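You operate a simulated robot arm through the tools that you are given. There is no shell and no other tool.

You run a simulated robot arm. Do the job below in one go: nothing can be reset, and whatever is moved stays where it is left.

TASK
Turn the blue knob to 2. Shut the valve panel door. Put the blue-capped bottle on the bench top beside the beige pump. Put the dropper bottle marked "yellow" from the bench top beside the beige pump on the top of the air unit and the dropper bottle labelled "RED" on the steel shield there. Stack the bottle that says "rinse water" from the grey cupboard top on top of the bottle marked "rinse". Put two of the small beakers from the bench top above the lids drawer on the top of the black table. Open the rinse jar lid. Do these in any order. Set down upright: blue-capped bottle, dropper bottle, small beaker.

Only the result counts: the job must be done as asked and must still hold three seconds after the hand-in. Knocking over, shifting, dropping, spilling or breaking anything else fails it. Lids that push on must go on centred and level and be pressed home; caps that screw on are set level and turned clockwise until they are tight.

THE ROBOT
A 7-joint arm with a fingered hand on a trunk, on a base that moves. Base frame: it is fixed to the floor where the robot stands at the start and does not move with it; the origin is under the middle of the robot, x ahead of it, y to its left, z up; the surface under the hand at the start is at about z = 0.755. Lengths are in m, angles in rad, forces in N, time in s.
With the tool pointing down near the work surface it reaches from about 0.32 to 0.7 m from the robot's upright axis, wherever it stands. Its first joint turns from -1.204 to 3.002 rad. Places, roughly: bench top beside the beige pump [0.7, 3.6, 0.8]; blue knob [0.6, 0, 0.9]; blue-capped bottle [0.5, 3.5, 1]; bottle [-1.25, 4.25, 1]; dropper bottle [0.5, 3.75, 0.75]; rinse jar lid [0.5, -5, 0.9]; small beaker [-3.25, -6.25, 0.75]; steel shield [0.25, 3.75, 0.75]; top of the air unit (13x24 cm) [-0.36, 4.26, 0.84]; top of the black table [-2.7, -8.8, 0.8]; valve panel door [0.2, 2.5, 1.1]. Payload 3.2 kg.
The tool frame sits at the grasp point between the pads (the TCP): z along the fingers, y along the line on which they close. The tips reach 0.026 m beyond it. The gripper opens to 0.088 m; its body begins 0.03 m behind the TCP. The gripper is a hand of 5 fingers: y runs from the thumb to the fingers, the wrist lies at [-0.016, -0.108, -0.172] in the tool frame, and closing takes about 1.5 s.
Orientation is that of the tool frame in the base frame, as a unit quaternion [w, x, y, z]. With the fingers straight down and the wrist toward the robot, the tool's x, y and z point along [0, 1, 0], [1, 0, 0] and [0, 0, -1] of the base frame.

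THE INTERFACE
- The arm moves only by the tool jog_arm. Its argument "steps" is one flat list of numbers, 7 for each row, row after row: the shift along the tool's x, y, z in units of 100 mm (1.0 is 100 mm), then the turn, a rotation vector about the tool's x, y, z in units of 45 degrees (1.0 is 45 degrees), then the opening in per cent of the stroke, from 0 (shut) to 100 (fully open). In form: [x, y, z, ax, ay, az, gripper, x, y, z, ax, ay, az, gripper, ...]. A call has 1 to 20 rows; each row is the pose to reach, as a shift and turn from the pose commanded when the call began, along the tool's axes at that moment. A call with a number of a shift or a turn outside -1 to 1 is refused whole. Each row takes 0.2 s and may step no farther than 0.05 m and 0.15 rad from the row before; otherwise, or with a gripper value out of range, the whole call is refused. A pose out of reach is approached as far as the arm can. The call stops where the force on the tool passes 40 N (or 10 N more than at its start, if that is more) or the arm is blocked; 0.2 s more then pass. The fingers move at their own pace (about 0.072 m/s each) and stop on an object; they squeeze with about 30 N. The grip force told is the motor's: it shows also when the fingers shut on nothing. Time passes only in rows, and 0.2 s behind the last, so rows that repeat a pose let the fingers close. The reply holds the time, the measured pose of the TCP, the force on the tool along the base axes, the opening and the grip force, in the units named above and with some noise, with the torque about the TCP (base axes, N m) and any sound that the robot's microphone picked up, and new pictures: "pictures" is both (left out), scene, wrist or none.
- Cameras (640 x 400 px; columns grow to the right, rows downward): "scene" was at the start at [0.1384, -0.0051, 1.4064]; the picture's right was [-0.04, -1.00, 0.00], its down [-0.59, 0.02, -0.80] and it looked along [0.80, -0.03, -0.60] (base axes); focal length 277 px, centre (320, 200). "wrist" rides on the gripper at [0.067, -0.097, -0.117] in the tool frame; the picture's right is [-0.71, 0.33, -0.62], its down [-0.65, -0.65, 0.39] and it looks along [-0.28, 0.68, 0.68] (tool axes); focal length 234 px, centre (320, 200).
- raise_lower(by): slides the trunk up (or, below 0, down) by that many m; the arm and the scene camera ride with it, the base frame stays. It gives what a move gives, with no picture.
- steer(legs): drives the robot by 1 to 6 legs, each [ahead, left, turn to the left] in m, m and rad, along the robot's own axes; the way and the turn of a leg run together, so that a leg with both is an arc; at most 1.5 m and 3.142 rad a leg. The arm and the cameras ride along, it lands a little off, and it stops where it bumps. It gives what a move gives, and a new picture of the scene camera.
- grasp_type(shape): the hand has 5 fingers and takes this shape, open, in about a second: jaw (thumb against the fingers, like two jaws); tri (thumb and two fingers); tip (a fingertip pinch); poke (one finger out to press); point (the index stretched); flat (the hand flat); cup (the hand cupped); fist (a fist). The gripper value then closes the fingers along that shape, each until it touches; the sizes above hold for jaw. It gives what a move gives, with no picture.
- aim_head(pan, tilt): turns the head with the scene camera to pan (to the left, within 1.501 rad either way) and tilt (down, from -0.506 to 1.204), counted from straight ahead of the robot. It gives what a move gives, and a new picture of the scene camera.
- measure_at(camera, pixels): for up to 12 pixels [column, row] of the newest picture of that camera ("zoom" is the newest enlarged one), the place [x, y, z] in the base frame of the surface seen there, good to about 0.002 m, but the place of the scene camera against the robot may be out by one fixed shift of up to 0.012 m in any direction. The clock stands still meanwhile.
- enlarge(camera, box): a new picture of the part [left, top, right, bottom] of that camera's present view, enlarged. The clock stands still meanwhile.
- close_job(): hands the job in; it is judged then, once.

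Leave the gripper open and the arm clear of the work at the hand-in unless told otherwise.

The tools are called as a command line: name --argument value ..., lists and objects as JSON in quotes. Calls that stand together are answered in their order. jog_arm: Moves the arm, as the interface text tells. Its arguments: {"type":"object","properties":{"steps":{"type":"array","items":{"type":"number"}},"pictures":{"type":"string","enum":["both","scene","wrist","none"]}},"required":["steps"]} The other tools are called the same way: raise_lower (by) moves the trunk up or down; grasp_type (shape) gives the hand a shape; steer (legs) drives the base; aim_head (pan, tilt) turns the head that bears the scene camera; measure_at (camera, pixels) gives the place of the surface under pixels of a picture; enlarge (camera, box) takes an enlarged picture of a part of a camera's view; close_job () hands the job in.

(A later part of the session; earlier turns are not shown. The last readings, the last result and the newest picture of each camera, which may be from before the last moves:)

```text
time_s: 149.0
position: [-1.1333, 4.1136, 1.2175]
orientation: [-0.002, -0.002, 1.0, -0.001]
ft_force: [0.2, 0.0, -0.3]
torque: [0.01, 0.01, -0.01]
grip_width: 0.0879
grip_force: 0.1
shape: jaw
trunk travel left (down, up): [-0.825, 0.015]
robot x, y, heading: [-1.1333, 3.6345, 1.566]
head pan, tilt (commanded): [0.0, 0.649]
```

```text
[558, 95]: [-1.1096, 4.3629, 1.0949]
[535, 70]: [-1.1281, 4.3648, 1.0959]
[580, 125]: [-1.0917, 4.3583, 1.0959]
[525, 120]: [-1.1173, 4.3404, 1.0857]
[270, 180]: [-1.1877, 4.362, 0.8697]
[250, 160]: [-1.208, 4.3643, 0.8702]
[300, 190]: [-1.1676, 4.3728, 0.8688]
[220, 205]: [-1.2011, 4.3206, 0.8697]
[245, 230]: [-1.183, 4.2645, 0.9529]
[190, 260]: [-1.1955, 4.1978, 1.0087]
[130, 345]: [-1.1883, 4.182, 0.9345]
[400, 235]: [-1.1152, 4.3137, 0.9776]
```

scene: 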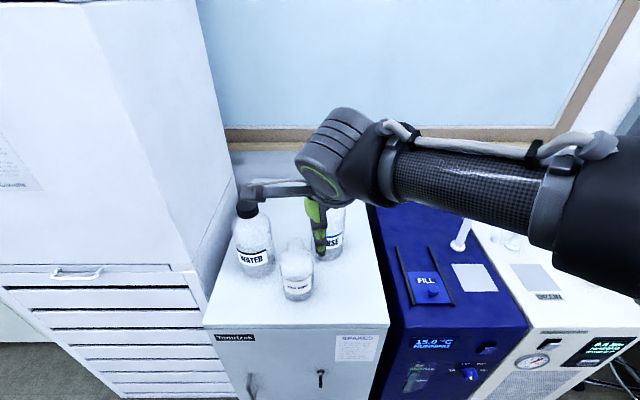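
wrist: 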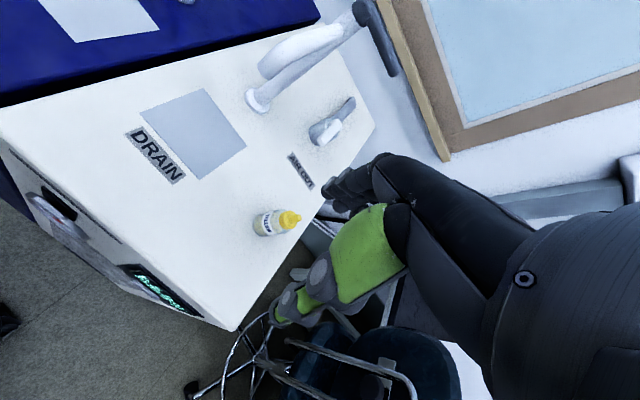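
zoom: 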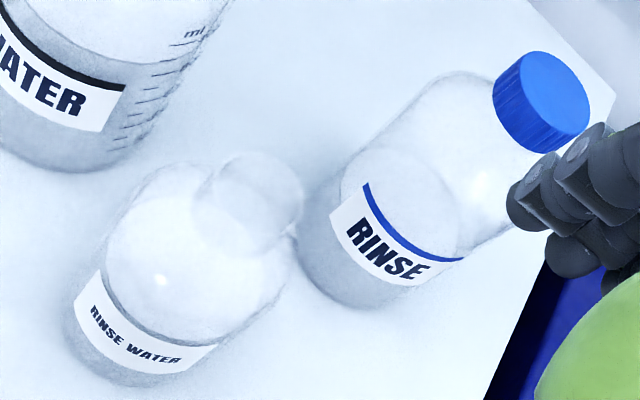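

The clear neck is seen through, so I need more points. I'll zoom the scene view on RINSE WATER and measure its label, edges and the top.

enlarge --camera "scene" --box '[260, 225, 350, 310]'

```text
4.71 times, centred on (305, 268) of scene
```

zoom: 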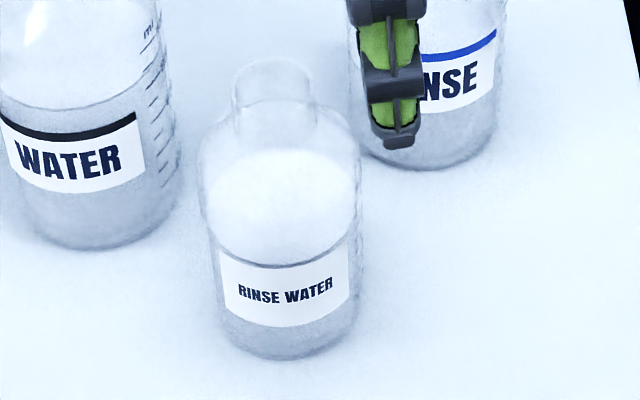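

measure_at --camera "zoom" --pixels '[[285, 290], [225, 290], [350, 285], [285, 345], [285, 365], [285, 240], [280, 170], [275, 110], [235, 100], [310, 95], [270, 65], [265, 95]]'

```text
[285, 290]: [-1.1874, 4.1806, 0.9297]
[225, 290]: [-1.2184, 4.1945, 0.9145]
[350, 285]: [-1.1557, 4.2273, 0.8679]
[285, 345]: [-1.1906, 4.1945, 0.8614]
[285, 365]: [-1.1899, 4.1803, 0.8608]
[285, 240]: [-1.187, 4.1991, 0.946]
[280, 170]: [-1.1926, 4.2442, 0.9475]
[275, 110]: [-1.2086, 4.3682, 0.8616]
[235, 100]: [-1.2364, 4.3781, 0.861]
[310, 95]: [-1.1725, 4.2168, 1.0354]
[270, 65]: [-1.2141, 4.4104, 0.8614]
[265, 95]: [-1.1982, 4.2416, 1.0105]
```

RINSE WATER: axis near (-1.193, 4.220), body 84 mm wide, open neck about 41 mm wide with the rim at z about 1.048. RINSE cap: (-1.110, 4.363), top z 1.0955. I'll drive 0.12 m nearer and first test whether the arm reaches the stacking height over RINSE.

steer --legs '[[0.12, 0, 0.006]]'

jog_arm --steps '[-0.05, 0.2, -0.2, 0, 0, 0, 100, -0.1, 0.5, -0.4, 0, 0, 0, 100, -0.15, 0.8, -0.6, 0, 0, 0, 100, -0.2, 1.0, -0.8, 0, 0, 0, 100]' --pictures "both"

```text
time_s: 150.2
position: [-1.1355, 4.2327, 1.2177]
orientation: [-0.002, -0.005, 1.0, 0.0]
ft_force: [1.2, 1.0, 0.2]
torque: [-0.01, -0.02, -0.05]
grip_width: 0.0879
grip_force: 0.0
shape: jaw
trunk travel left (down, up): [-0.825, 0.015]
robot x, y, heading: [-1.1369, 3.7534, 1.569]
head pan, tilt (commanded): [0.0, 0.649]
```

scene: 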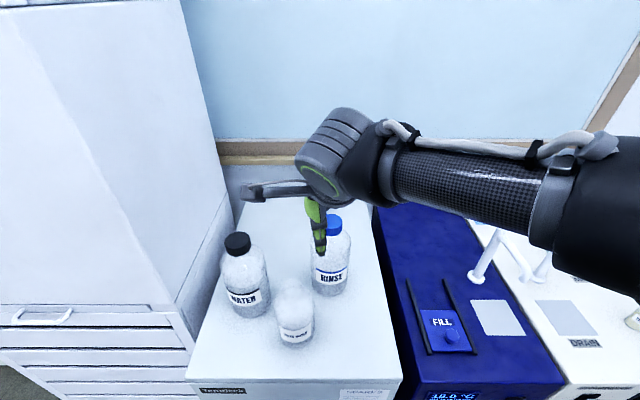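

```text
time_s: 151.2
position: [-1.1163, 4.3335, 1.2966]
orientation: [-0.002, -0.005, 1.0, 0.0]
ft_force: [0.4, 0.1, 0.4]
torque: [0.03, -0.01, 0.02]
grip_width: 0.0878
grip_force: 0.0
shape: jaw
trunk travel left (down, up): [-0.825, 0.015]
robot x, y, heading: [-1.1365, 3.7535, 1.572]
head pan, tilt (commanded): [0.0, 0.649]
```

scene: 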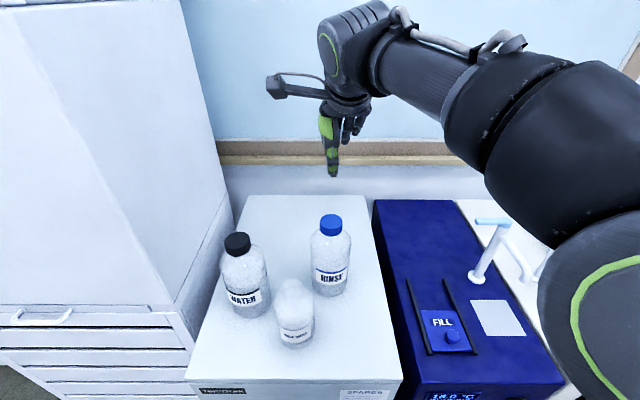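
wrist: 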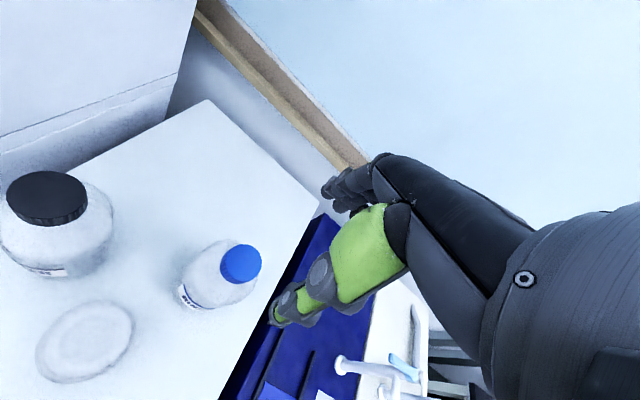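

The arm reaches there. I'll measure the RINSE cap and RINSE WATER from this wrist view.

enlarge --camera "wrist" --box '[20, 225, 280, 400]'

measure_at --camera "wrist" --pixels '[[241, 263], [225, 262], [258, 262], [240, 247], [238, 280], [45, 200], [85, 340], [100, 330], [60, 355], [120, 310], [85, 375]]'

```text
2.29 times, centred on (150, 312) of wrist
```

zoom: 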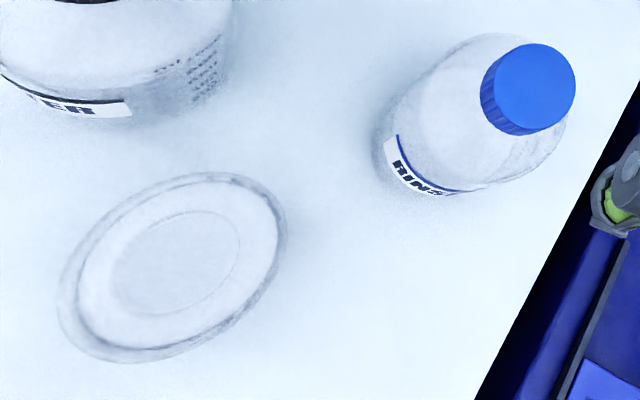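

```text
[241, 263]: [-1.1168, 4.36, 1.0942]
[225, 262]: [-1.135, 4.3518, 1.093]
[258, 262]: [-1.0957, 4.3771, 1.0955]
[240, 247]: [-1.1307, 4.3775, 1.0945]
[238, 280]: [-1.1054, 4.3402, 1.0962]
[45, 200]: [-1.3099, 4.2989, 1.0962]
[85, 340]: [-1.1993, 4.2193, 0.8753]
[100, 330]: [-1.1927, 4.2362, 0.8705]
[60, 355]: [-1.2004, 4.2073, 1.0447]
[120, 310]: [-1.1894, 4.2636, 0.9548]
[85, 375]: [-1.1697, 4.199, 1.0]
```

RINSE cap centre (-1.113, 4.362), top 1.0955; RINSE WATER rim near (-1.192, 4.222), z 1.047. I'll go above RINSE WATER and come down to z 1.20.

jog_arm --steps '[0.19, -0.25, 0, 0, 0, 0, 100, 0.38, -0.5, 0, 0, 0, 0, 100, 0.57, -0.75, 0, 0, 0, 0, 100, 0.757, -1.0, 0, 0, 0, 0, 100]' --pictures "none"

jog_arm --steps '[0, -0.115, 0.25, 0, 0, 0, 100, 0, -0.115, 0.5, 0, 0, 0, 100, 0, -0.115, 0.75, 0, 0, 0, 100, 0, -0.115, 1.0, 0, 0, 0, 100]' --pictures "both"

```text
time_s: 152.2
position: [-1.1928, 4.2329, 1.3003]
orientation: [-0.003, -0.004, 1.0, 0.001]
ft_force: [-0.3, 0.4, 0.0]
torque: [-0.03, -0.01, -0.01]
grip_width: 0.0877
grip_force: 0.0
shape: jaw
trunk travel left (down, up): [-0.825, 0.015]
robot x, y, heading: [-1.1353, 3.756, 1.573]
head pan, tilt (commanded): [0.0, 0.649]
```

```text
time_s: 153.2
position: [-1.1922, 4.2238, 1.1979]
orientation: [-0.002, -0.004, 1.0, 0.0]
ft_force: [-0.3, -0.7, 0.4]
torque: [-0.03, 0.01, -0.03]
grip_width: 0.0879
grip_force: 0.0
shape: jaw
trunk travel left (down, up): [-0.825, 0.015]
robot x, y, heading: [-1.137, 3.7576, 1.571]
head pan, tilt (commanded): [0.0, 0.649]
```

scene: 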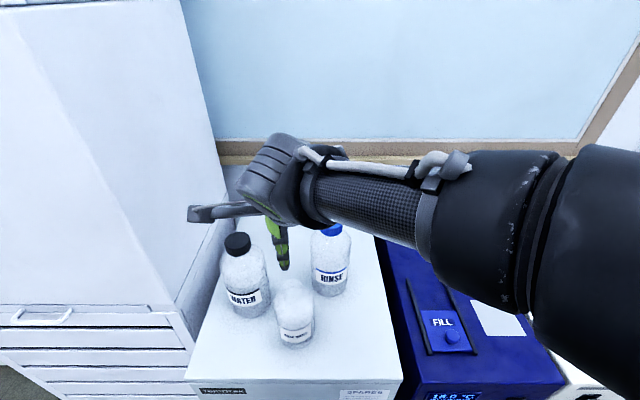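
wrist: 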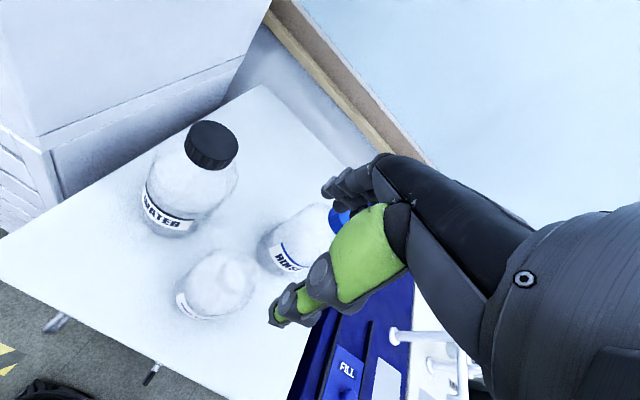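

I'll zoom in to see the neck: directly under the TCP at rim height should be pixel (244,275).

enlarge --camera "wrist" --box '[165, 235, 285, 330]'

```text
4.21 times, centred on (225, 282) of wrist
```

zoom: 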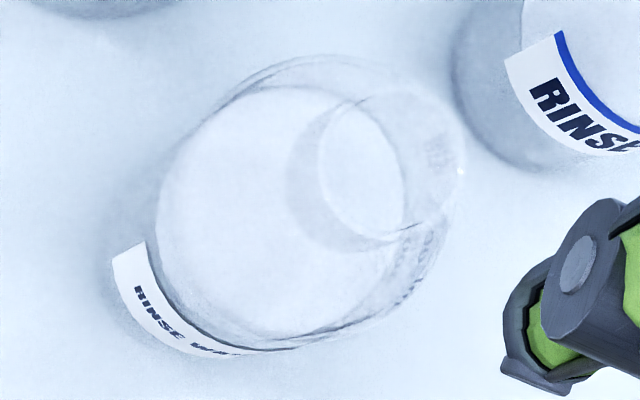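

measure_at --camera "zoom" --pixels '[[462, 160], [440, 150], [410, 95], [430, 205], [295, 180], [310, 160], [350, 240], [400, 225], [395, 190], [320, 150], [370, 100], [445, 180]]'

```text
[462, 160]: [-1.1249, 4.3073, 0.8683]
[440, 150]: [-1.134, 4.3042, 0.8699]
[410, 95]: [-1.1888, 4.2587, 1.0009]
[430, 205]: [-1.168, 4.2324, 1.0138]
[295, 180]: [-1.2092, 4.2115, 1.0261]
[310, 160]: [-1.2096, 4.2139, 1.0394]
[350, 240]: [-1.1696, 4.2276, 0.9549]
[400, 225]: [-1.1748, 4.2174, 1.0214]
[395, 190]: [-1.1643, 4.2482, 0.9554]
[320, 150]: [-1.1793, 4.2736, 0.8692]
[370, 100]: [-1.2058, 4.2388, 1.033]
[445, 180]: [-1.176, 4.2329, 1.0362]
```

The neck fits a circle at (-1.193, 4.2255), radius 20 mm. I'll go down 100 mm.

jog_arm --steps '[0.01, 0.02, 0.25, 0, 0, 0, 100, 0.01, 0.02, 0.5, 0, 0, 0, 100, 0.01, 0.02, 0.75, 0, 0, 0, 100, 0.01, 0.02, 1.0, 0, 0, 0, 100]'

enlarge --camera "wrist" --box '[180, 180, 360, 320]'

```text
time_s: 154.2
position: [-1.1935, 4.2253, 1.0989]
orientation: [-0.002, -0.004, 1.0, 0.0]
ft_force: [0.1, 0.0, 0.3]
torque: [0.02, 0.01, 0.0]
grip_width: 0.0879
grip_force: 0.1
shape: jaw
trunk travel left (down, up): [-0.825, 0.015]
robot x, y, heading: [-1.137, 3.7559, 1.572]
head pan, tilt (commanded): [0.0, 0.649]
```

scene: 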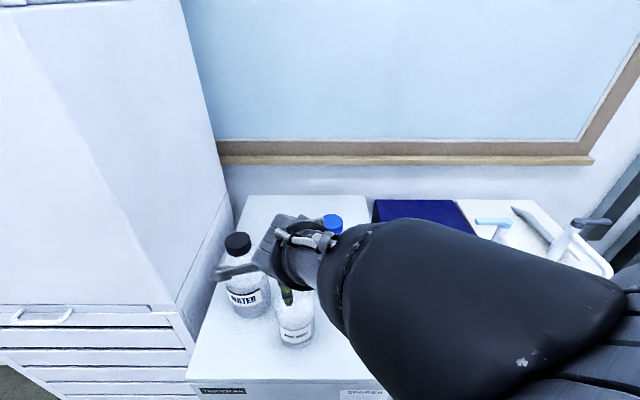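
wrist: 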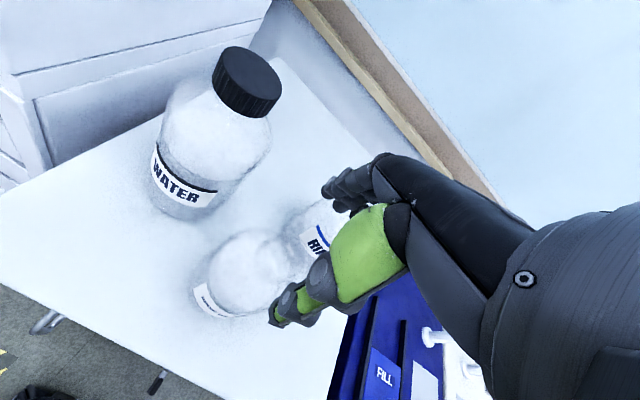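

```text
2.86 times, centred on (270, 250) of wrist
```

zoom: 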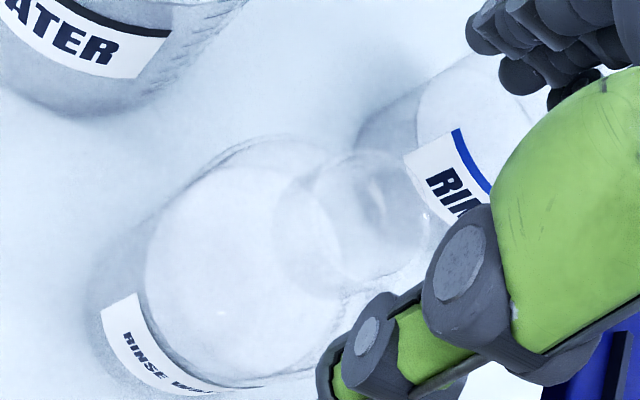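

The neck is going between thumb and fingers. I check the elbow against the blue unit, then go down the last 61 mm.

measure_at --camera "scene" --pixels '[[360, 260], [450, 250], [600, 285], [620, 330], [500, 350], [480, 225]]'

jog_arm --steps '[0, 0, 0.2, 0, 0, 0, 100, 0, 0, 0.4, 0, 0, 0, 100, 0, 0, 0.6, 0, 0, 0, 100, 0, 0, 0.6, 0, 0, 0, 100]' --pictures "both"

```text
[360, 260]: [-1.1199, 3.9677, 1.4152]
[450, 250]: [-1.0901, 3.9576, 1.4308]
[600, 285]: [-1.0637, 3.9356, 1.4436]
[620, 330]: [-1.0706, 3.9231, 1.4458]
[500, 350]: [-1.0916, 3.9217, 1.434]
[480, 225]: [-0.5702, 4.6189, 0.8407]
```

```text
time_s: 155.2
position: [-1.1955, 4.2262, 1.0472]
orientation: [-0.016, -0.002, 1.0, 0.004]
ft_force: [0.2, 0.5, -0.2]
torque: [0.02, -0.03, 0.0]
grip_width: 0.0879
grip_force: 0.0
shape: jaw
trunk travel left (down, up): [-0.825, 0.015]
robot x, y, heading: [-1.1362, 3.7567, 1.567]
head pan, tilt (commanded): [0.0, 0.649]
```

scene: 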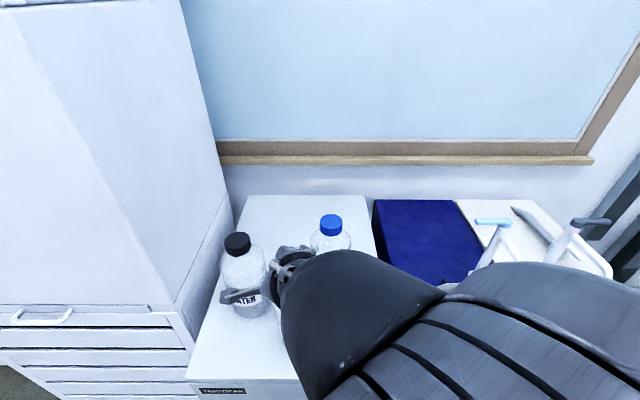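
wrist: 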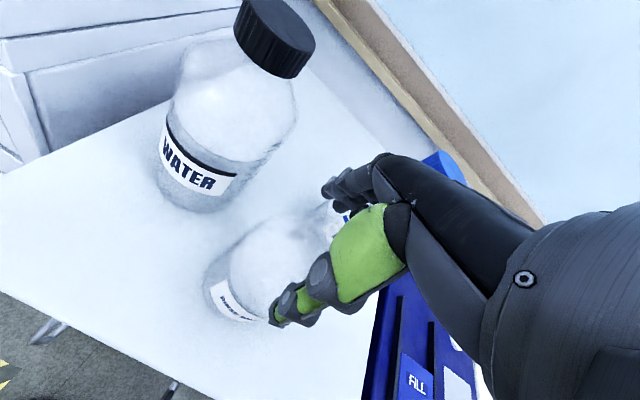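

The arm is near a limit here (it stopped at z 1.047, slightly tilted). I'll raise the hand 30 mm by arm and lower the trunk by 31 mm instead, so the hand stays vertical.

jog_arm --steps '[0, 0, -0.15, 0, 0, 0, 100, 0, 0, -0.3, 0, 0, 0, 100]' --pictures "none"

raise_lower --by -0.031

```text
time_s: 155.8
position: [-1.1919, 4.2245, 1.0674]
orientation: [-0.001, -0.004, 1.0, 0.0]
ft_force: [0.3, -0.6, 0.7]
torque: [0.0, -0.02, 0.0]
grip_width: 0.0878
grip_force: 0.1
shape: jaw
trunk travel left (down, up): [-0.825, 0.015]
robot x, y, heading: [-1.1362, 3.7558, 1.574]
head pan, tilt (commanded): [0.0, 0.649]
```

```text
time_s: 156.6
position: [-1.1916, 4.2245, 1.0374]
orientation: [-0.002, -0.004, 1.0, 0.0]
ft_force: [-0.2, 0.1, -0.5]
torque: [0.0, 0.02, -0.01]
grip_width: 0.0878
grip_force: 0.0
shape: jaw
trunk travel left (down, up): [-0.794, 0.046]
robot x, y, heading: [-1.1368, 3.7525, 1.571]
head pan, tilt (commanded): [0.0, 0.649]
```

Now vertical at z 1.037. I'll close on the neck.

jog_arm --steps '[0, 0, 0, 0, 0, 0, 50, 0, 0, 0, 0, 0, 0, 40, 0, 0, 0, 0, 0, 0, 0, 0, 0, 0, 0, 0, 0, 0, 0, 0, 0, 0, 0, 0, 0, 0, 0, 0, 0, 0, 0, 0, 0, 0, 0, 0, 0, 0, 0]' --pictures "both"

```text
time_s: 158.2
position: [-1.1927, 4.2241, 1.037]
orientation: [-0.003, -0.005, 1.0, -0.001]
ft_force: [-0.2, -0.9, 2.5]
torque: [-0.09, -0.05, -0.05]
grip_width: 0.0377
grip_force: 30.4
shape: jaw
trunk travel left (down, up): [-0.794, 0.046]
robot x, y, heading: [-1.1373, 3.7538, 1.574]
head pan, tilt (commanded): [0.0, 0.649]
```

scene: 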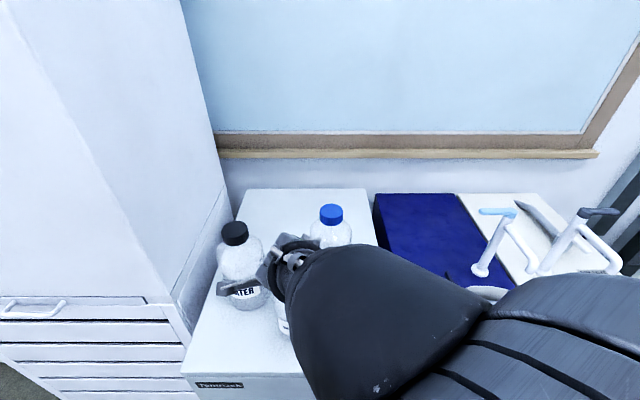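
wrist: 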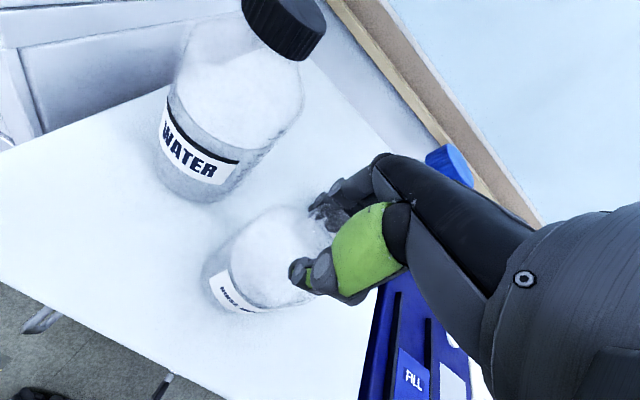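

The neck is held (38 mm). I'll lift slowly 100 mm and look.

jog_arm --steps '[0, 0, -0.08, 0, 0, 0, 0, 0, 0, -0.2, 0, 0, 0, 0, 0, 0, -0.4, 0, 0, 0, 0, 0, 0, -0.6, 0, 0, 0, 0, 0, 0, -0.8, 0, 0, 0, 0, 0, 0, -1.0, 0, 0, 0, 0]' --pictures "both"

```text
time_s: 159.6
position: [-1.1925, 4.2254, 1.1385]
orientation: [-0.002, -0.004, 1.0, -0.001]
ft_force: [0.7, 0.3, -7.4]
torque: [-0.01, -0.03, 0.02]
grip_width: 0.0369
grip_force: 29.9
shape: jaw
trunk travel left (down, up): [-0.794, 0.046]
robot x, y, heading: [-1.1332, 3.7537, 1.578]
head pan, tilt (commanded): [0.0, 0.649]
```

scene: 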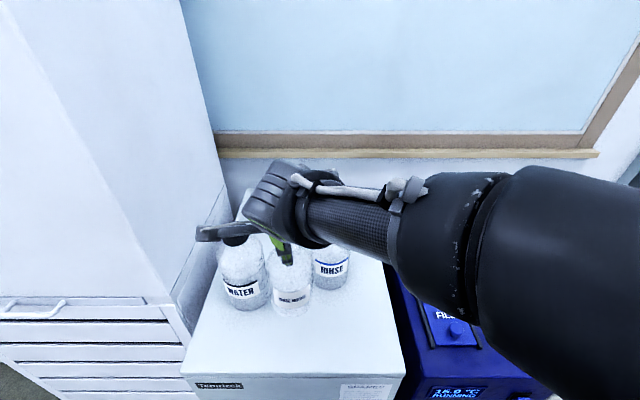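
wrist: 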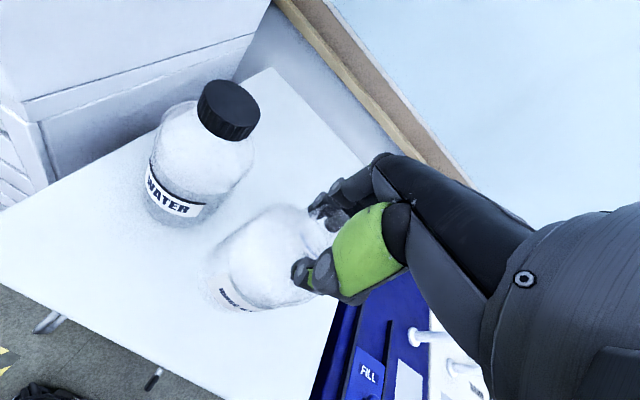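

The bottle hangs on the hand (7.4 N). I'll lift another 100 mm slowly, then 50 mm more.

jog_arm --steps '[0, 0, -0.2, 0, 0, 0, 0, 0, 0, -0.4, 0, 0, 0, 0, 0, 0, -0.6, 0, 0, 0, 0, 0, 0, -0.8, 0, 0, 0, 0, 0, 0, -1.0, 0, 0, 0, 0]' --pictures "wrist"

jog_arm --steps '[0, 0, -0.17, 0, 0, 0, 0, 0, 0, -0.34, 0, 0, 0, 0, 0, 0, -0.5, 0, 0, 0, 0]' --pictures "both"

```text
time_s: 160.8
position: [-1.1906, 4.2253, 1.2367]
orientation: [-0.002, -0.005, 1.0, 0.0]
ft_force: [0.2, -0.9, -6.8]
torque: [-0.03, -0.04, 0.0]
grip_width: 0.0367
grip_force: 30.0
shape: jaw
trunk travel left (down, up): [-0.794, 0.046]
robot x, y, heading: [-1.1392, 3.7562, 1.574]
head pan, tilt (commanded): [0.0, 0.649]
```

wrist: 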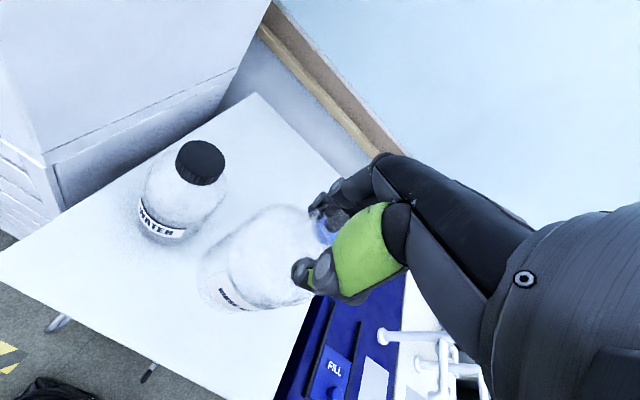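

```text
time_s: 161.6
position: [-1.1916, 4.2255, 1.287]
orientation: [-0.002, -0.004, 1.0, -0.001]
ft_force: [0.6, -0.5, -6.6]
torque: [0.01, -0.07, 0.01]
grip_width: 0.0369
grip_force: 30.3
shape: jaw
trunk travel left (down, up): [-0.794, 0.046]
robot x, y, heading: [-1.1353, 3.756, 1.572]
head pan, tilt (commanded): [0.0, 0.649]
```

scene: 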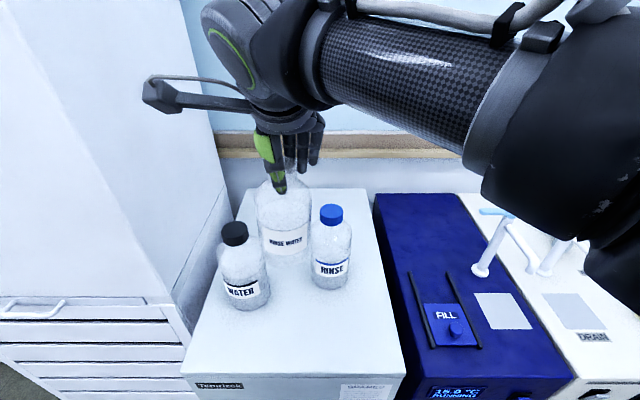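
wrist: 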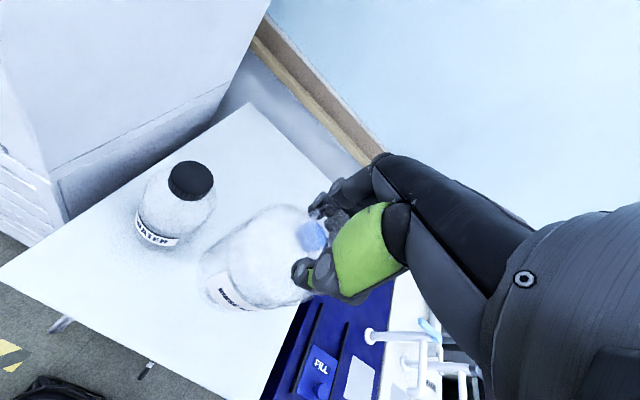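

The bottle is up. I'll check for slip and its bottom height by measuring the label and the bottom edge in the scene view.

enlarge --camera "scene" --box '[235, 150, 365, 300]'

measure_at --camera "scene" --pixels '[[286, 241], [270, 240], [303, 240], [286, 252], [330, 212], [332, 208], [331, 265], [286, 260]]'

```text
2.67 times, centred on (300, 225) of scene
```

zoom: 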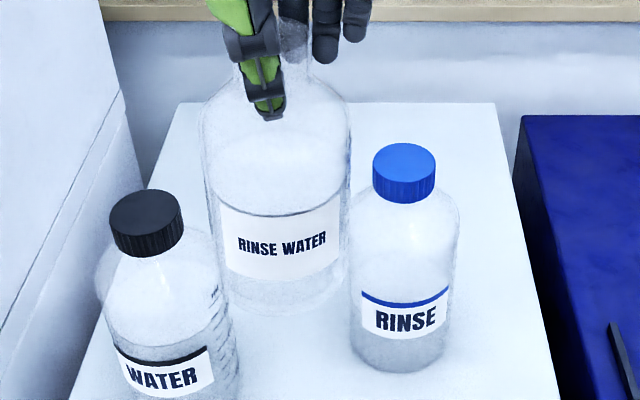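

```text
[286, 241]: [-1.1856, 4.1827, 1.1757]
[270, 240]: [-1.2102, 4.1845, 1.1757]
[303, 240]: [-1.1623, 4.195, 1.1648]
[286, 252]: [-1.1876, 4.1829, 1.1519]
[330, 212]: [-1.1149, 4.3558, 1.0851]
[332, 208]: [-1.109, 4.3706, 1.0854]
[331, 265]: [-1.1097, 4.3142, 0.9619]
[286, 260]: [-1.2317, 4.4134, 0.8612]
```

No slip: its bottom is at z about 1.12, 25 mm above the RINSE cap. I'll carry it over to the RINSE axis (-1.113, 4.360) slowly.

jog_arm --steps '[-0.13, 0.16, 0, 0, 0, 0, 0, -0.27, 0.33, 0, 0, 0, 0, 0, -0.4, 0.5, 0, 0, 0, 0, 0, -0.53, 0.67, 0, 0, 0, 0, 0, -0.66, 0.84, 0, 0, 0, 0, 0, -0.79, 1.0, 0, 0, 0, 0, 0]' --pictures "none"

jog_arm --steps '[0, 0.12, 0, 0, 0, 0, 0, 0, 0.24, 0, 0, 0, 0, 0, 0, 0.34, 0, 0, 0, 0, 0, 0, 0.34, 0, 0, 0, 0, 0]' --pictures "both"

```text
time_s: 163.0
position: [-1.1131, 4.3277, 1.2852]
orientation: [-0.002, -0.004, 1.0, -0.002]
ft_force: [-0.3, 0.1, -7.6]
torque: [0.01, 0.02, 0.05]
grip_width: 0.0365
grip_force: 30.1
shape: jaw
trunk travel left (down, up): [-0.794, 0.046]
robot x, y, heading: [-1.138, 3.757, 1.572]
head pan, tilt (commanded): [0.0, 0.649]
```

```text
time_s: 164.0
position: [-1.114, 4.3613, 1.2864]
orientation: [-0.002, -0.004, 1.0, 0.0]
ft_force: [-0.4, -0.4, -7.6]
torque: [-0.01, 0.0, -0.01]
grip_width: 0.0366
grip_force: 29.8
shape: jaw
trunk travel left (down, up): [-0.794, 0.046]
robot x, y, heading: [-1.1353, 3.754, 1.577]
head pan, tilt (commanded): [0.0, 0.649]
```

scene: 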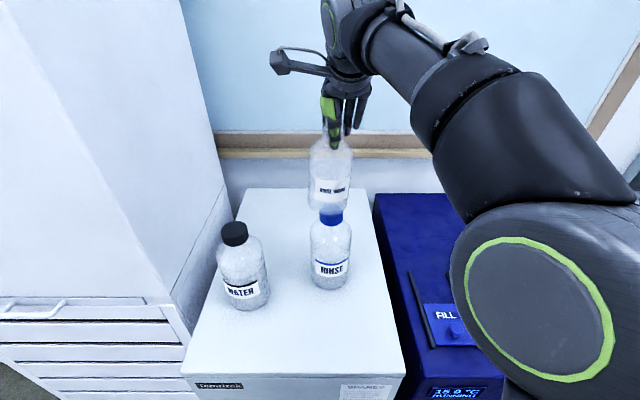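
wrist: 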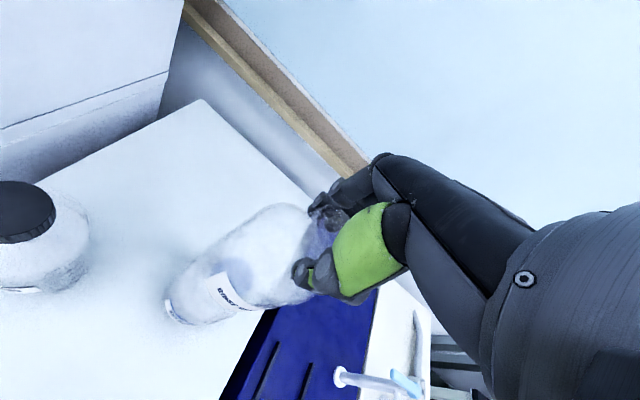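

I'll zoom in on both cameras to check that the bottle is centred over the blue cap.

enlarge --camera "scene" --box '[280, 130, 380, 300]'

measure_at --camera "zoom" --pixels '[[320, 145], [290, 145], [365, 145], [325, 215], [300, 225], [350, 225], [325, 310], [290, 310], [360, 310]]'

enlarge --camera "wrist" --box '[150, 190, 330, 340]'

```text
2.35 times, centred on (330, 215) of scene
```

zoom: 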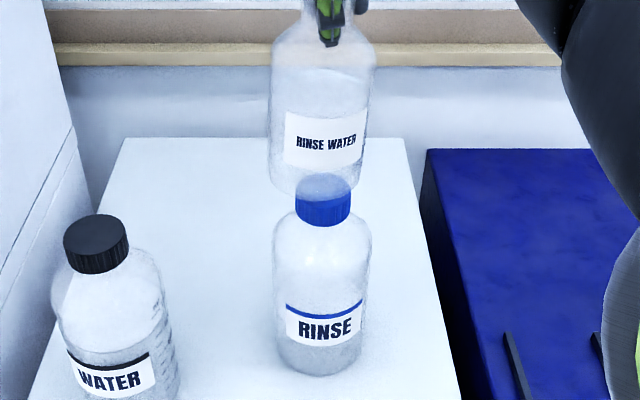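

```text
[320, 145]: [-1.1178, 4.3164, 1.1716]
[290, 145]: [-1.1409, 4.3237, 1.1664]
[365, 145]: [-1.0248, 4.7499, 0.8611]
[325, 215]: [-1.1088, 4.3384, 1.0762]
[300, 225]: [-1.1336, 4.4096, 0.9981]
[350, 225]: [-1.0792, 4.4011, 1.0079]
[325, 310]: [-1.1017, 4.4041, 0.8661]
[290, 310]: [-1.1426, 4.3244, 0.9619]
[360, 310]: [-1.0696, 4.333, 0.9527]
```

```text
2.67 times, centred on (240, 265) of wrist
```

zoom: 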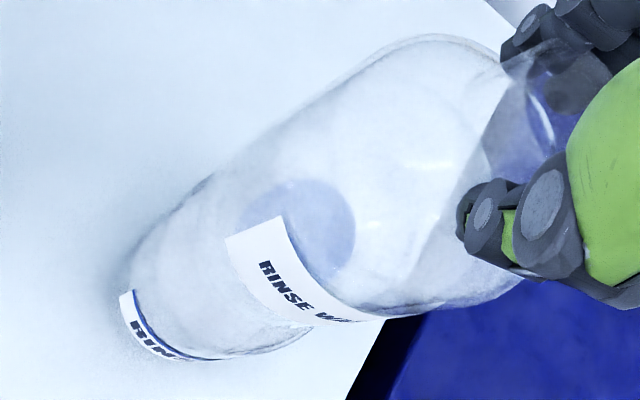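

The bottle is within about 4 mm of centred; I'll correct +3 mm in x and +4 mm in y, then lower gently until it rests on the cap.

jog_arm --steps '[-0.03, 0.04, 0, 0, 0, 0, 0, -0.03, 0.04, 0.06, 0, 0, 0, 0, -0.03, 0.04, 0.12, 0, 0, 0, 0, -0.03, 0.04, 0.17, 0, 0, 0, 0, -0.03, 0.04, 0.2, 0, 0, 0, 0, -0.03, 0.04, 0.2, 0, 0, 0, 0]' --pictures "scene"

```text
time_s: 165.4
position: [-1.1109, 4.3645, 1.265]
orientation: [-0.002, -0.004, 1.0, -0.001]
ft_force: [0.1, -0.5, -6.2]
torque: [-0.01, -0.02, 0.0]
grip_width: 0.0365
grip_force: 29.9
shape: jaw
trunk travel left (down, up): [-0.794, 0.046]
robot x, y, heading: [-1.1341, 3.7562, 1.574]
head pan, tilt (commanded): [0.0, 0.649]
```

scene: 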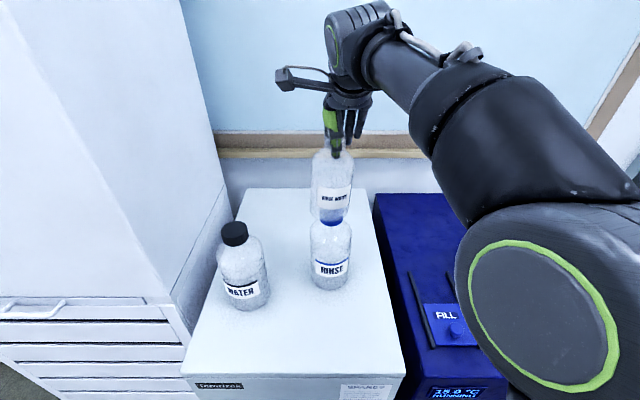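

The bottle is just above the cap (weight still -6 N on the hand). I'll lower in 1 mm rows until the load goes off.

jog_arm --steps '[0, 0, 0.01, 0, 0, 0, 0, 0, 0, 0.02, 0, 0, 0, 0, 0, 0, 0.03, 0, 0, 0, 0, 0, 0, 0.03, 0, 0, 0, 0]' --pictures "none"

enlarge --camera "scene" --box '[290, 140, 380, 300]'

```text
time_s: 166.4
position: [-1.1112, 4.3626, 1.2656]
orientation: [-0.003, -0.004, 1.0, 0.002]
ft_force: [-2.2, -0.1, 5.2]
torque: [0.2, -0.06, 0.06]
grip_width: 0.0369
grip_force: 29.7
shape: jaw
trunk travel left (down, up): [-0.794, 0.046]
robot x, y, heading: [-1.1313, 3.7541, 1.571]
head pan, tilt (commanded): [0.0, 0.649]
```

```text
2.50 times, centred on (335, 220) of scene
```

zoom: 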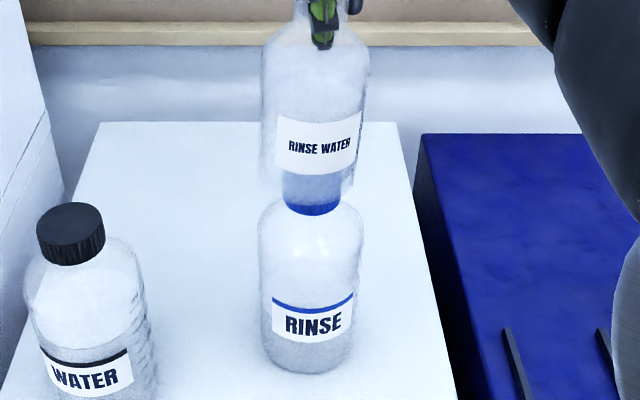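

Contact: the load has gone over to the cap (+5 N), and it is centred. I'll ease off slightly, open to 70% and rise straight up.

jog_arm --steps '[0, 0, -0.01, 0, 0, 0, 0, 0, 0, -0.01, 0, 0, 0, 42, 0, 0, -0.01, 0, 0, 0, 50, 0, 0, -0.01, 0, 0, 0, 60, 0, 0, -0.01, 0, 0, 0, 70, 0, 0, -0.01, 0, 0, 0, 70, 0, 0, -0.01, 0, 0, 0, 70, 0, 0, -0.1, 0, 0, 0, 70, 0, 0, -0.25, 0, 0, 0, 70, 0, 0, -0.45, 0, 0, 0, 70, 0, 0, -0.7, 0, 0, 0, 70]' --pictures "both"

```text
time_s: 168.8
position: [-1.1099, 4.3597, 1.3299]
orientation: [-0.002, -0.004, 1.0, 0.001]
ft_force: [0.1, -0.1, 0.3]
torque: [0.0, 0.01, -0.02]
grip_width: 0.0614
grip_force: 0.2
shape: jaw
out of reach, approached as far as the arm can: row 11
trunk travel left (down, up): [-0.794, 0.046]
robot x, y, heading: [-1.1382, 3.7531, 1.571]
head pan, tilt (commanded): [0.0, 0.649]
```

scene: 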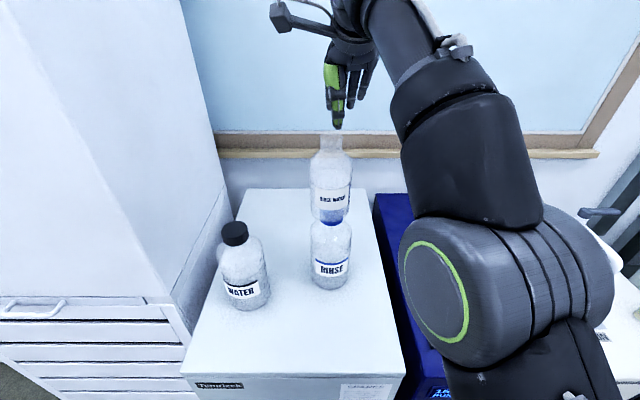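
wrist: 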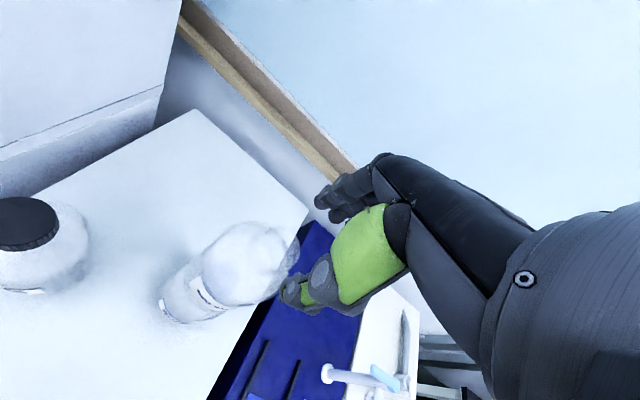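

RINSE WATER stands on RINSE. I'll raise the trunk 44 mm for more clearance, then back straight away.

raise_lower --by 0.044

steer --legs '[[-0.4, 0, 0]]'

enlarge --camera "scene" --box '[200, 120, 420, 320]'

```text
time_s: 169.7
position: [-1.1093, 4.3581, 1.3735]
orientation: [-0.002, -0.005, 1.0, 0.001]
ft_force: [0.2, -0.7, -0.1]
torque: [0.0, -0.04, 0.01]
grip_width: 0.0613
grip_force: 0.1
shape: jaw
trunk travel left (down, up): [-0.838, 0.002]
robot x, y, heading: [-1.1329, 3.7598, 1.57]
head pan, tilt (commanded): [0.0, 0.649]
```

```text
time_s: 172.2
position: [-1.1088, 3.9571, 1.3734]
orientation: [-0.002, -0.005, 1.0, -0.001]
ft_force: [-0.5, 0.8, -0.2]
torque: [0.0, 0.01, 0.0]
grip_width: 0.0611
grip_force: 0.1
shape: jaw
trunk travel left (down, up): [-0.838, 0.002]
robot x, y, heading: [-1.1349, 3.3534, 1.576]
head pan, tilt (commanded): [0.0, 0.649]
```

scene: 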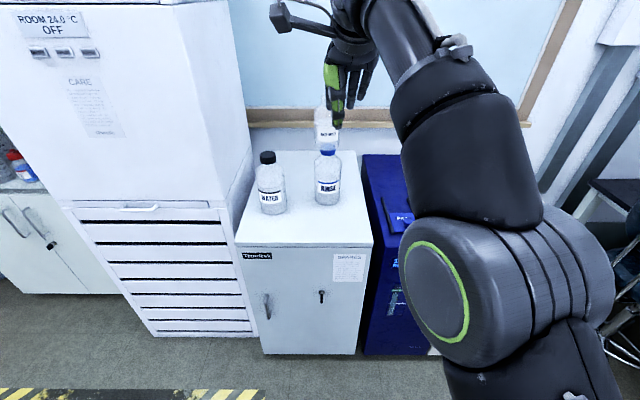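

```text
2.00 times, centred on (310, 220) of scene
```

zoom: 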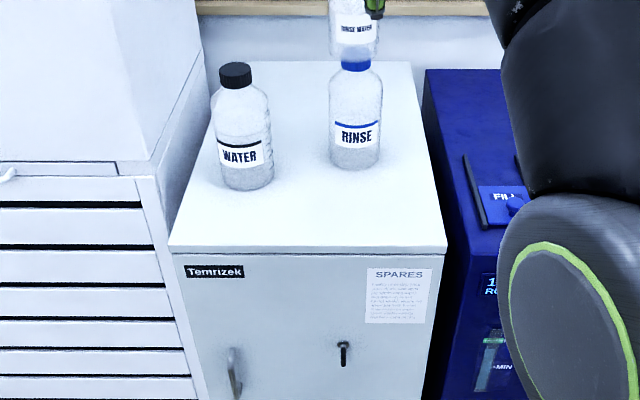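

The stack is stable. Next comes the rinse jar lid at about (0.5, -5). I'll fold the arm in a bit, then turn round to face down the room.

jog_arm --steps '[0, -0.3, 0.2, 0, 0, 0, 70, 0, -0.6, 0.4, 0, 0, 0, 70, 0, -0.8, 0.7, 0, 0, 0, 70, 0, -1.0, 1.0, 0, 0, 0, 70]' --pictures "none"

jog_arm --steps '[0, -0.3, 0.1, 0, 0, 0, 70, 0, -0.6, 0.3, 0, 0, 0, 70, 0, -0.8, 0.5, 0, 0, 0, 70]' --pictures "none"

steer --legs '[[-0.3, 0, 0], [0, 0, -1.57], [0, 0, -1.57]]'

```text
time_s: 173.2
position: [-1.1059, 3.857, 1.2753]
orientation: [-0.003, -0.007, 1.0, 0.001]
ft_force: [0.4, -0.4, -0.3]
torque: [-0.02, 0.03, -0.02]
grip_width: 0.0612
grip_force: 0.0
shape: jaw
trunk travel left (down, up): [-0.838, 0.002]
robot x, y, heading: [-1.1338, 3.3524, 1.578]
head pan, tilt (commanded): [0.0, 0.649]
```

```text
time_s: 174.0
position: [-1.1076, 3.7754, 1.2242]
orientation: [-0.003, -0.005, 1.0, 0.0]
ft_force: [-0.6, 0.0, 0.3]
torque: [0.02, 0.0, 0.0]
grip_width: 0.0613
grip_force: 0.1
shape: jaw
trunk travel left (down, up): [-0.838, 0.002]
robot x, y, heading: [-1.1363, 3.3541, 1.577]
head pan, tilt (commanded): [0.0, 0.649]
```

```text
time_s: 183.7
position: [-1.163, 2.6264, 1.2247]
orientation: [0.0, 1.0, 0.005, 0.002]
ft_force: [-0.2, 0.0, 1.0]
torque: [0.02, 0.03, -0.02]
grip_width: 0.0612
grip_force: 0.0
shape: jaw
trunk travel left (down, up): [-0.838, 0.002]
robot x, y, heading: [-1.1362, 3.0512, -1.572]
head pan, tilt (commanded): [0.0, 0.649]
```

scene: 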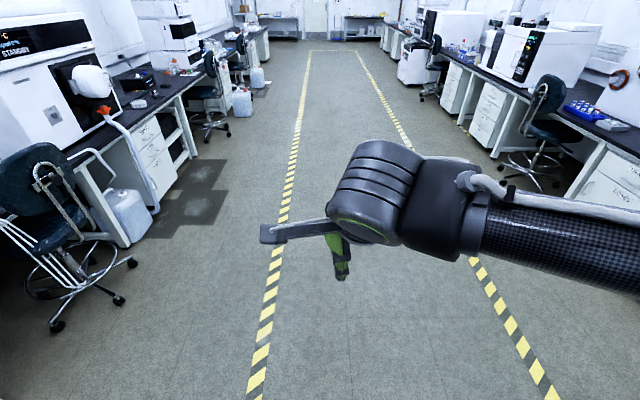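

The aisle between the yellow lines is clear. I'll drive 4.5 m ahead (towards -y), then look again.

steer --legs '[[1.5, 0, 0], [1.5, 0, 0], [1.5, 0, 0]]'

aim_head --pan 0.3 --tilt 0.35

```text
time_s: 205.2
position: [-1.1064, -1.8702, 1.2246]
orientation: [0.0, 1.0, 0.01, 0.002]
ft_force: [-0.3, -0.9, 0.2]
torque: [-0.01, -0.01, -0.01]
grip_width: 0.0613
grip_force: 0.1
shape: jaw
trunk travel left (down, up): [-0.838, 0.002]
robot x, y, heading: [-1.0824, -1.4455, -1.556]
head pan, tilt (commanded): [0.0, 0.649]
```

scene: 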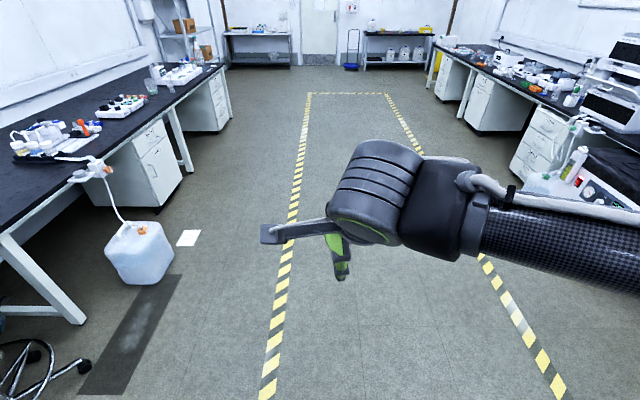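

```text
time_s: 206.0
position: [-1.1061, -1.8697, 1.2241]
orientation: [0.0, 1.0, 0.01, 0.002]
ft_force: [-0.4, -0.3, 0.8]
torque: [0.0, 0.01, 0.02]
grip_width: 0.0612
grip_force: 0.0
shape: jaw
trunk travel left (down, up): [-0.838, 0.002]
robot x, y, heading: [-1.0836, -1.4437, -1.555]
head pan, tilt (commanded): [0.3, 0.351]
```

scene: 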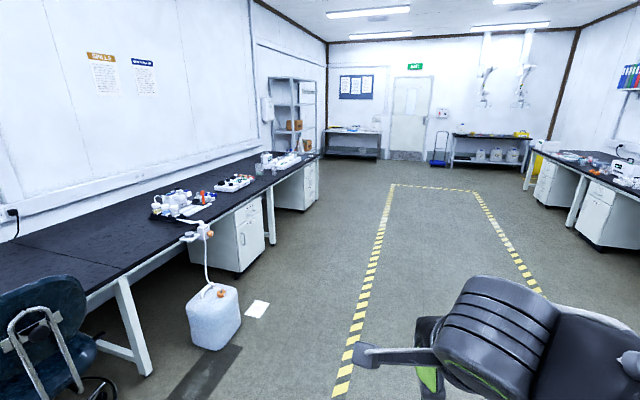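

The bench on the left has items further down. I'll drive 2.8 m more and look left.

steer --legs '[[1.4, 0, -0.008], [1.4, 0, -0.007]]'

aim_head --pan 1.1 --tilt 0.45

```text
time_s: 219.5
position: [-1.0663, -4.6727, 1.2247]
orientation: [0.0, 1.0, 0.01, 0.002]
ft_force: [0.3, 0.4, 0.2]
torque: [0.01, 0.0, -0.03]
grip_width: 0.0611
grip_force: 0.0
shape: jaw
trunk travel left (down, up): [-0.838, 0.002]
robot x, y, heading: [-1.0449, -4.2487, -1.556]
head pan, tilt (commanded): [0.3, 0.351]
```

scene: 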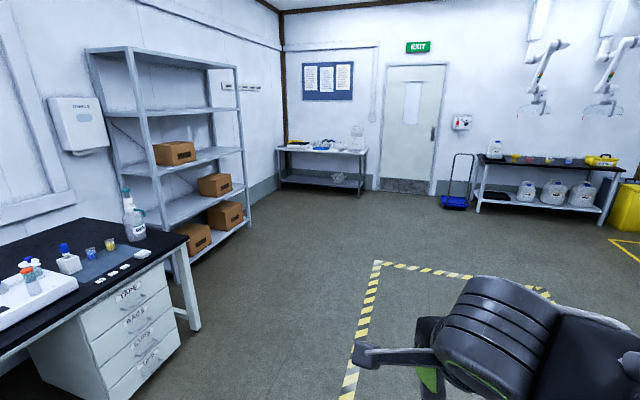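

```text
time_s: 220.7
position: [-1.0669, -4.6742, 1.2261]
orientation: [0.0, 1.0, 0.011, 0.002]
ft_force: [0.4, -0.5, 0.7]
torque: [0.0, -0.03, 0.01]
grip_width: 0.0617
grip_force: 0.0
shape: jaw
trunk travel left (down, up): [-0.838, 0.002]
robot x, y, heading: [-1.0433, -4.2471, -1.556]
head pan, tilt (commanded): [1.1, 0.45]
```

scene: 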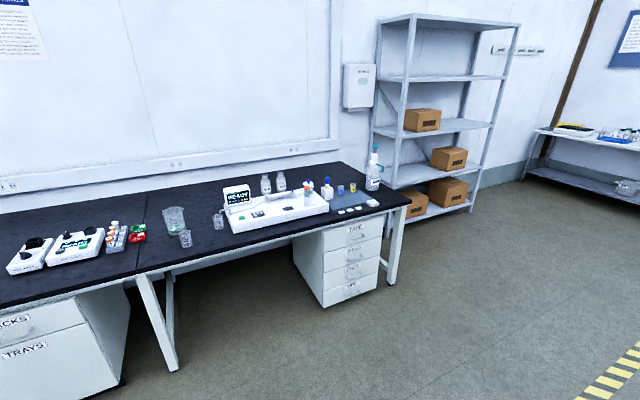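

I'll zoom in on the white device on the bench (275,205), where the rinse jar should be.

enlarge --camera "scene" --box '[150, 150, 400, 250]'

measure_at --camera "scene" --pixels '[[240, 195], [310, 190], [265, 185], [328, 185], [372, 165], [180, 215], [270, 215], [340, 240], [100, 240], [395, 285], [170, 360]]'

```text
2.56 times, centred on (275, 200) of scene
```

zoom: 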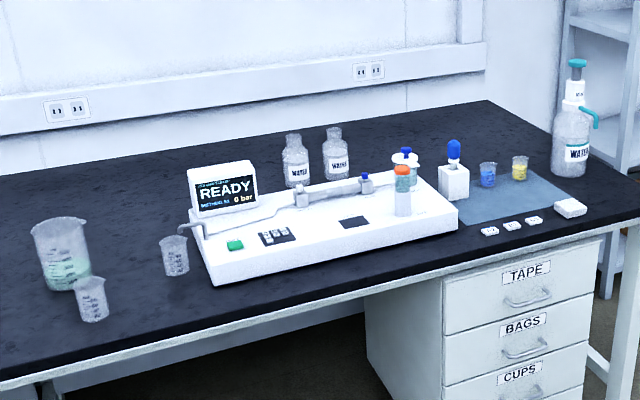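

```text
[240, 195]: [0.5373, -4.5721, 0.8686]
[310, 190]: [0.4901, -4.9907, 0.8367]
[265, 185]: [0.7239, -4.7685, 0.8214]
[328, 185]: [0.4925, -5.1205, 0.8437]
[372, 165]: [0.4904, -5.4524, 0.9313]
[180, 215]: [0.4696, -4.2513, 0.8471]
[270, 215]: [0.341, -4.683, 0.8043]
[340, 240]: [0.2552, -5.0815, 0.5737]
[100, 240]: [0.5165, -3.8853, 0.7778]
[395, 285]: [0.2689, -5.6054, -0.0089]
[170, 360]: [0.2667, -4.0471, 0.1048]
```

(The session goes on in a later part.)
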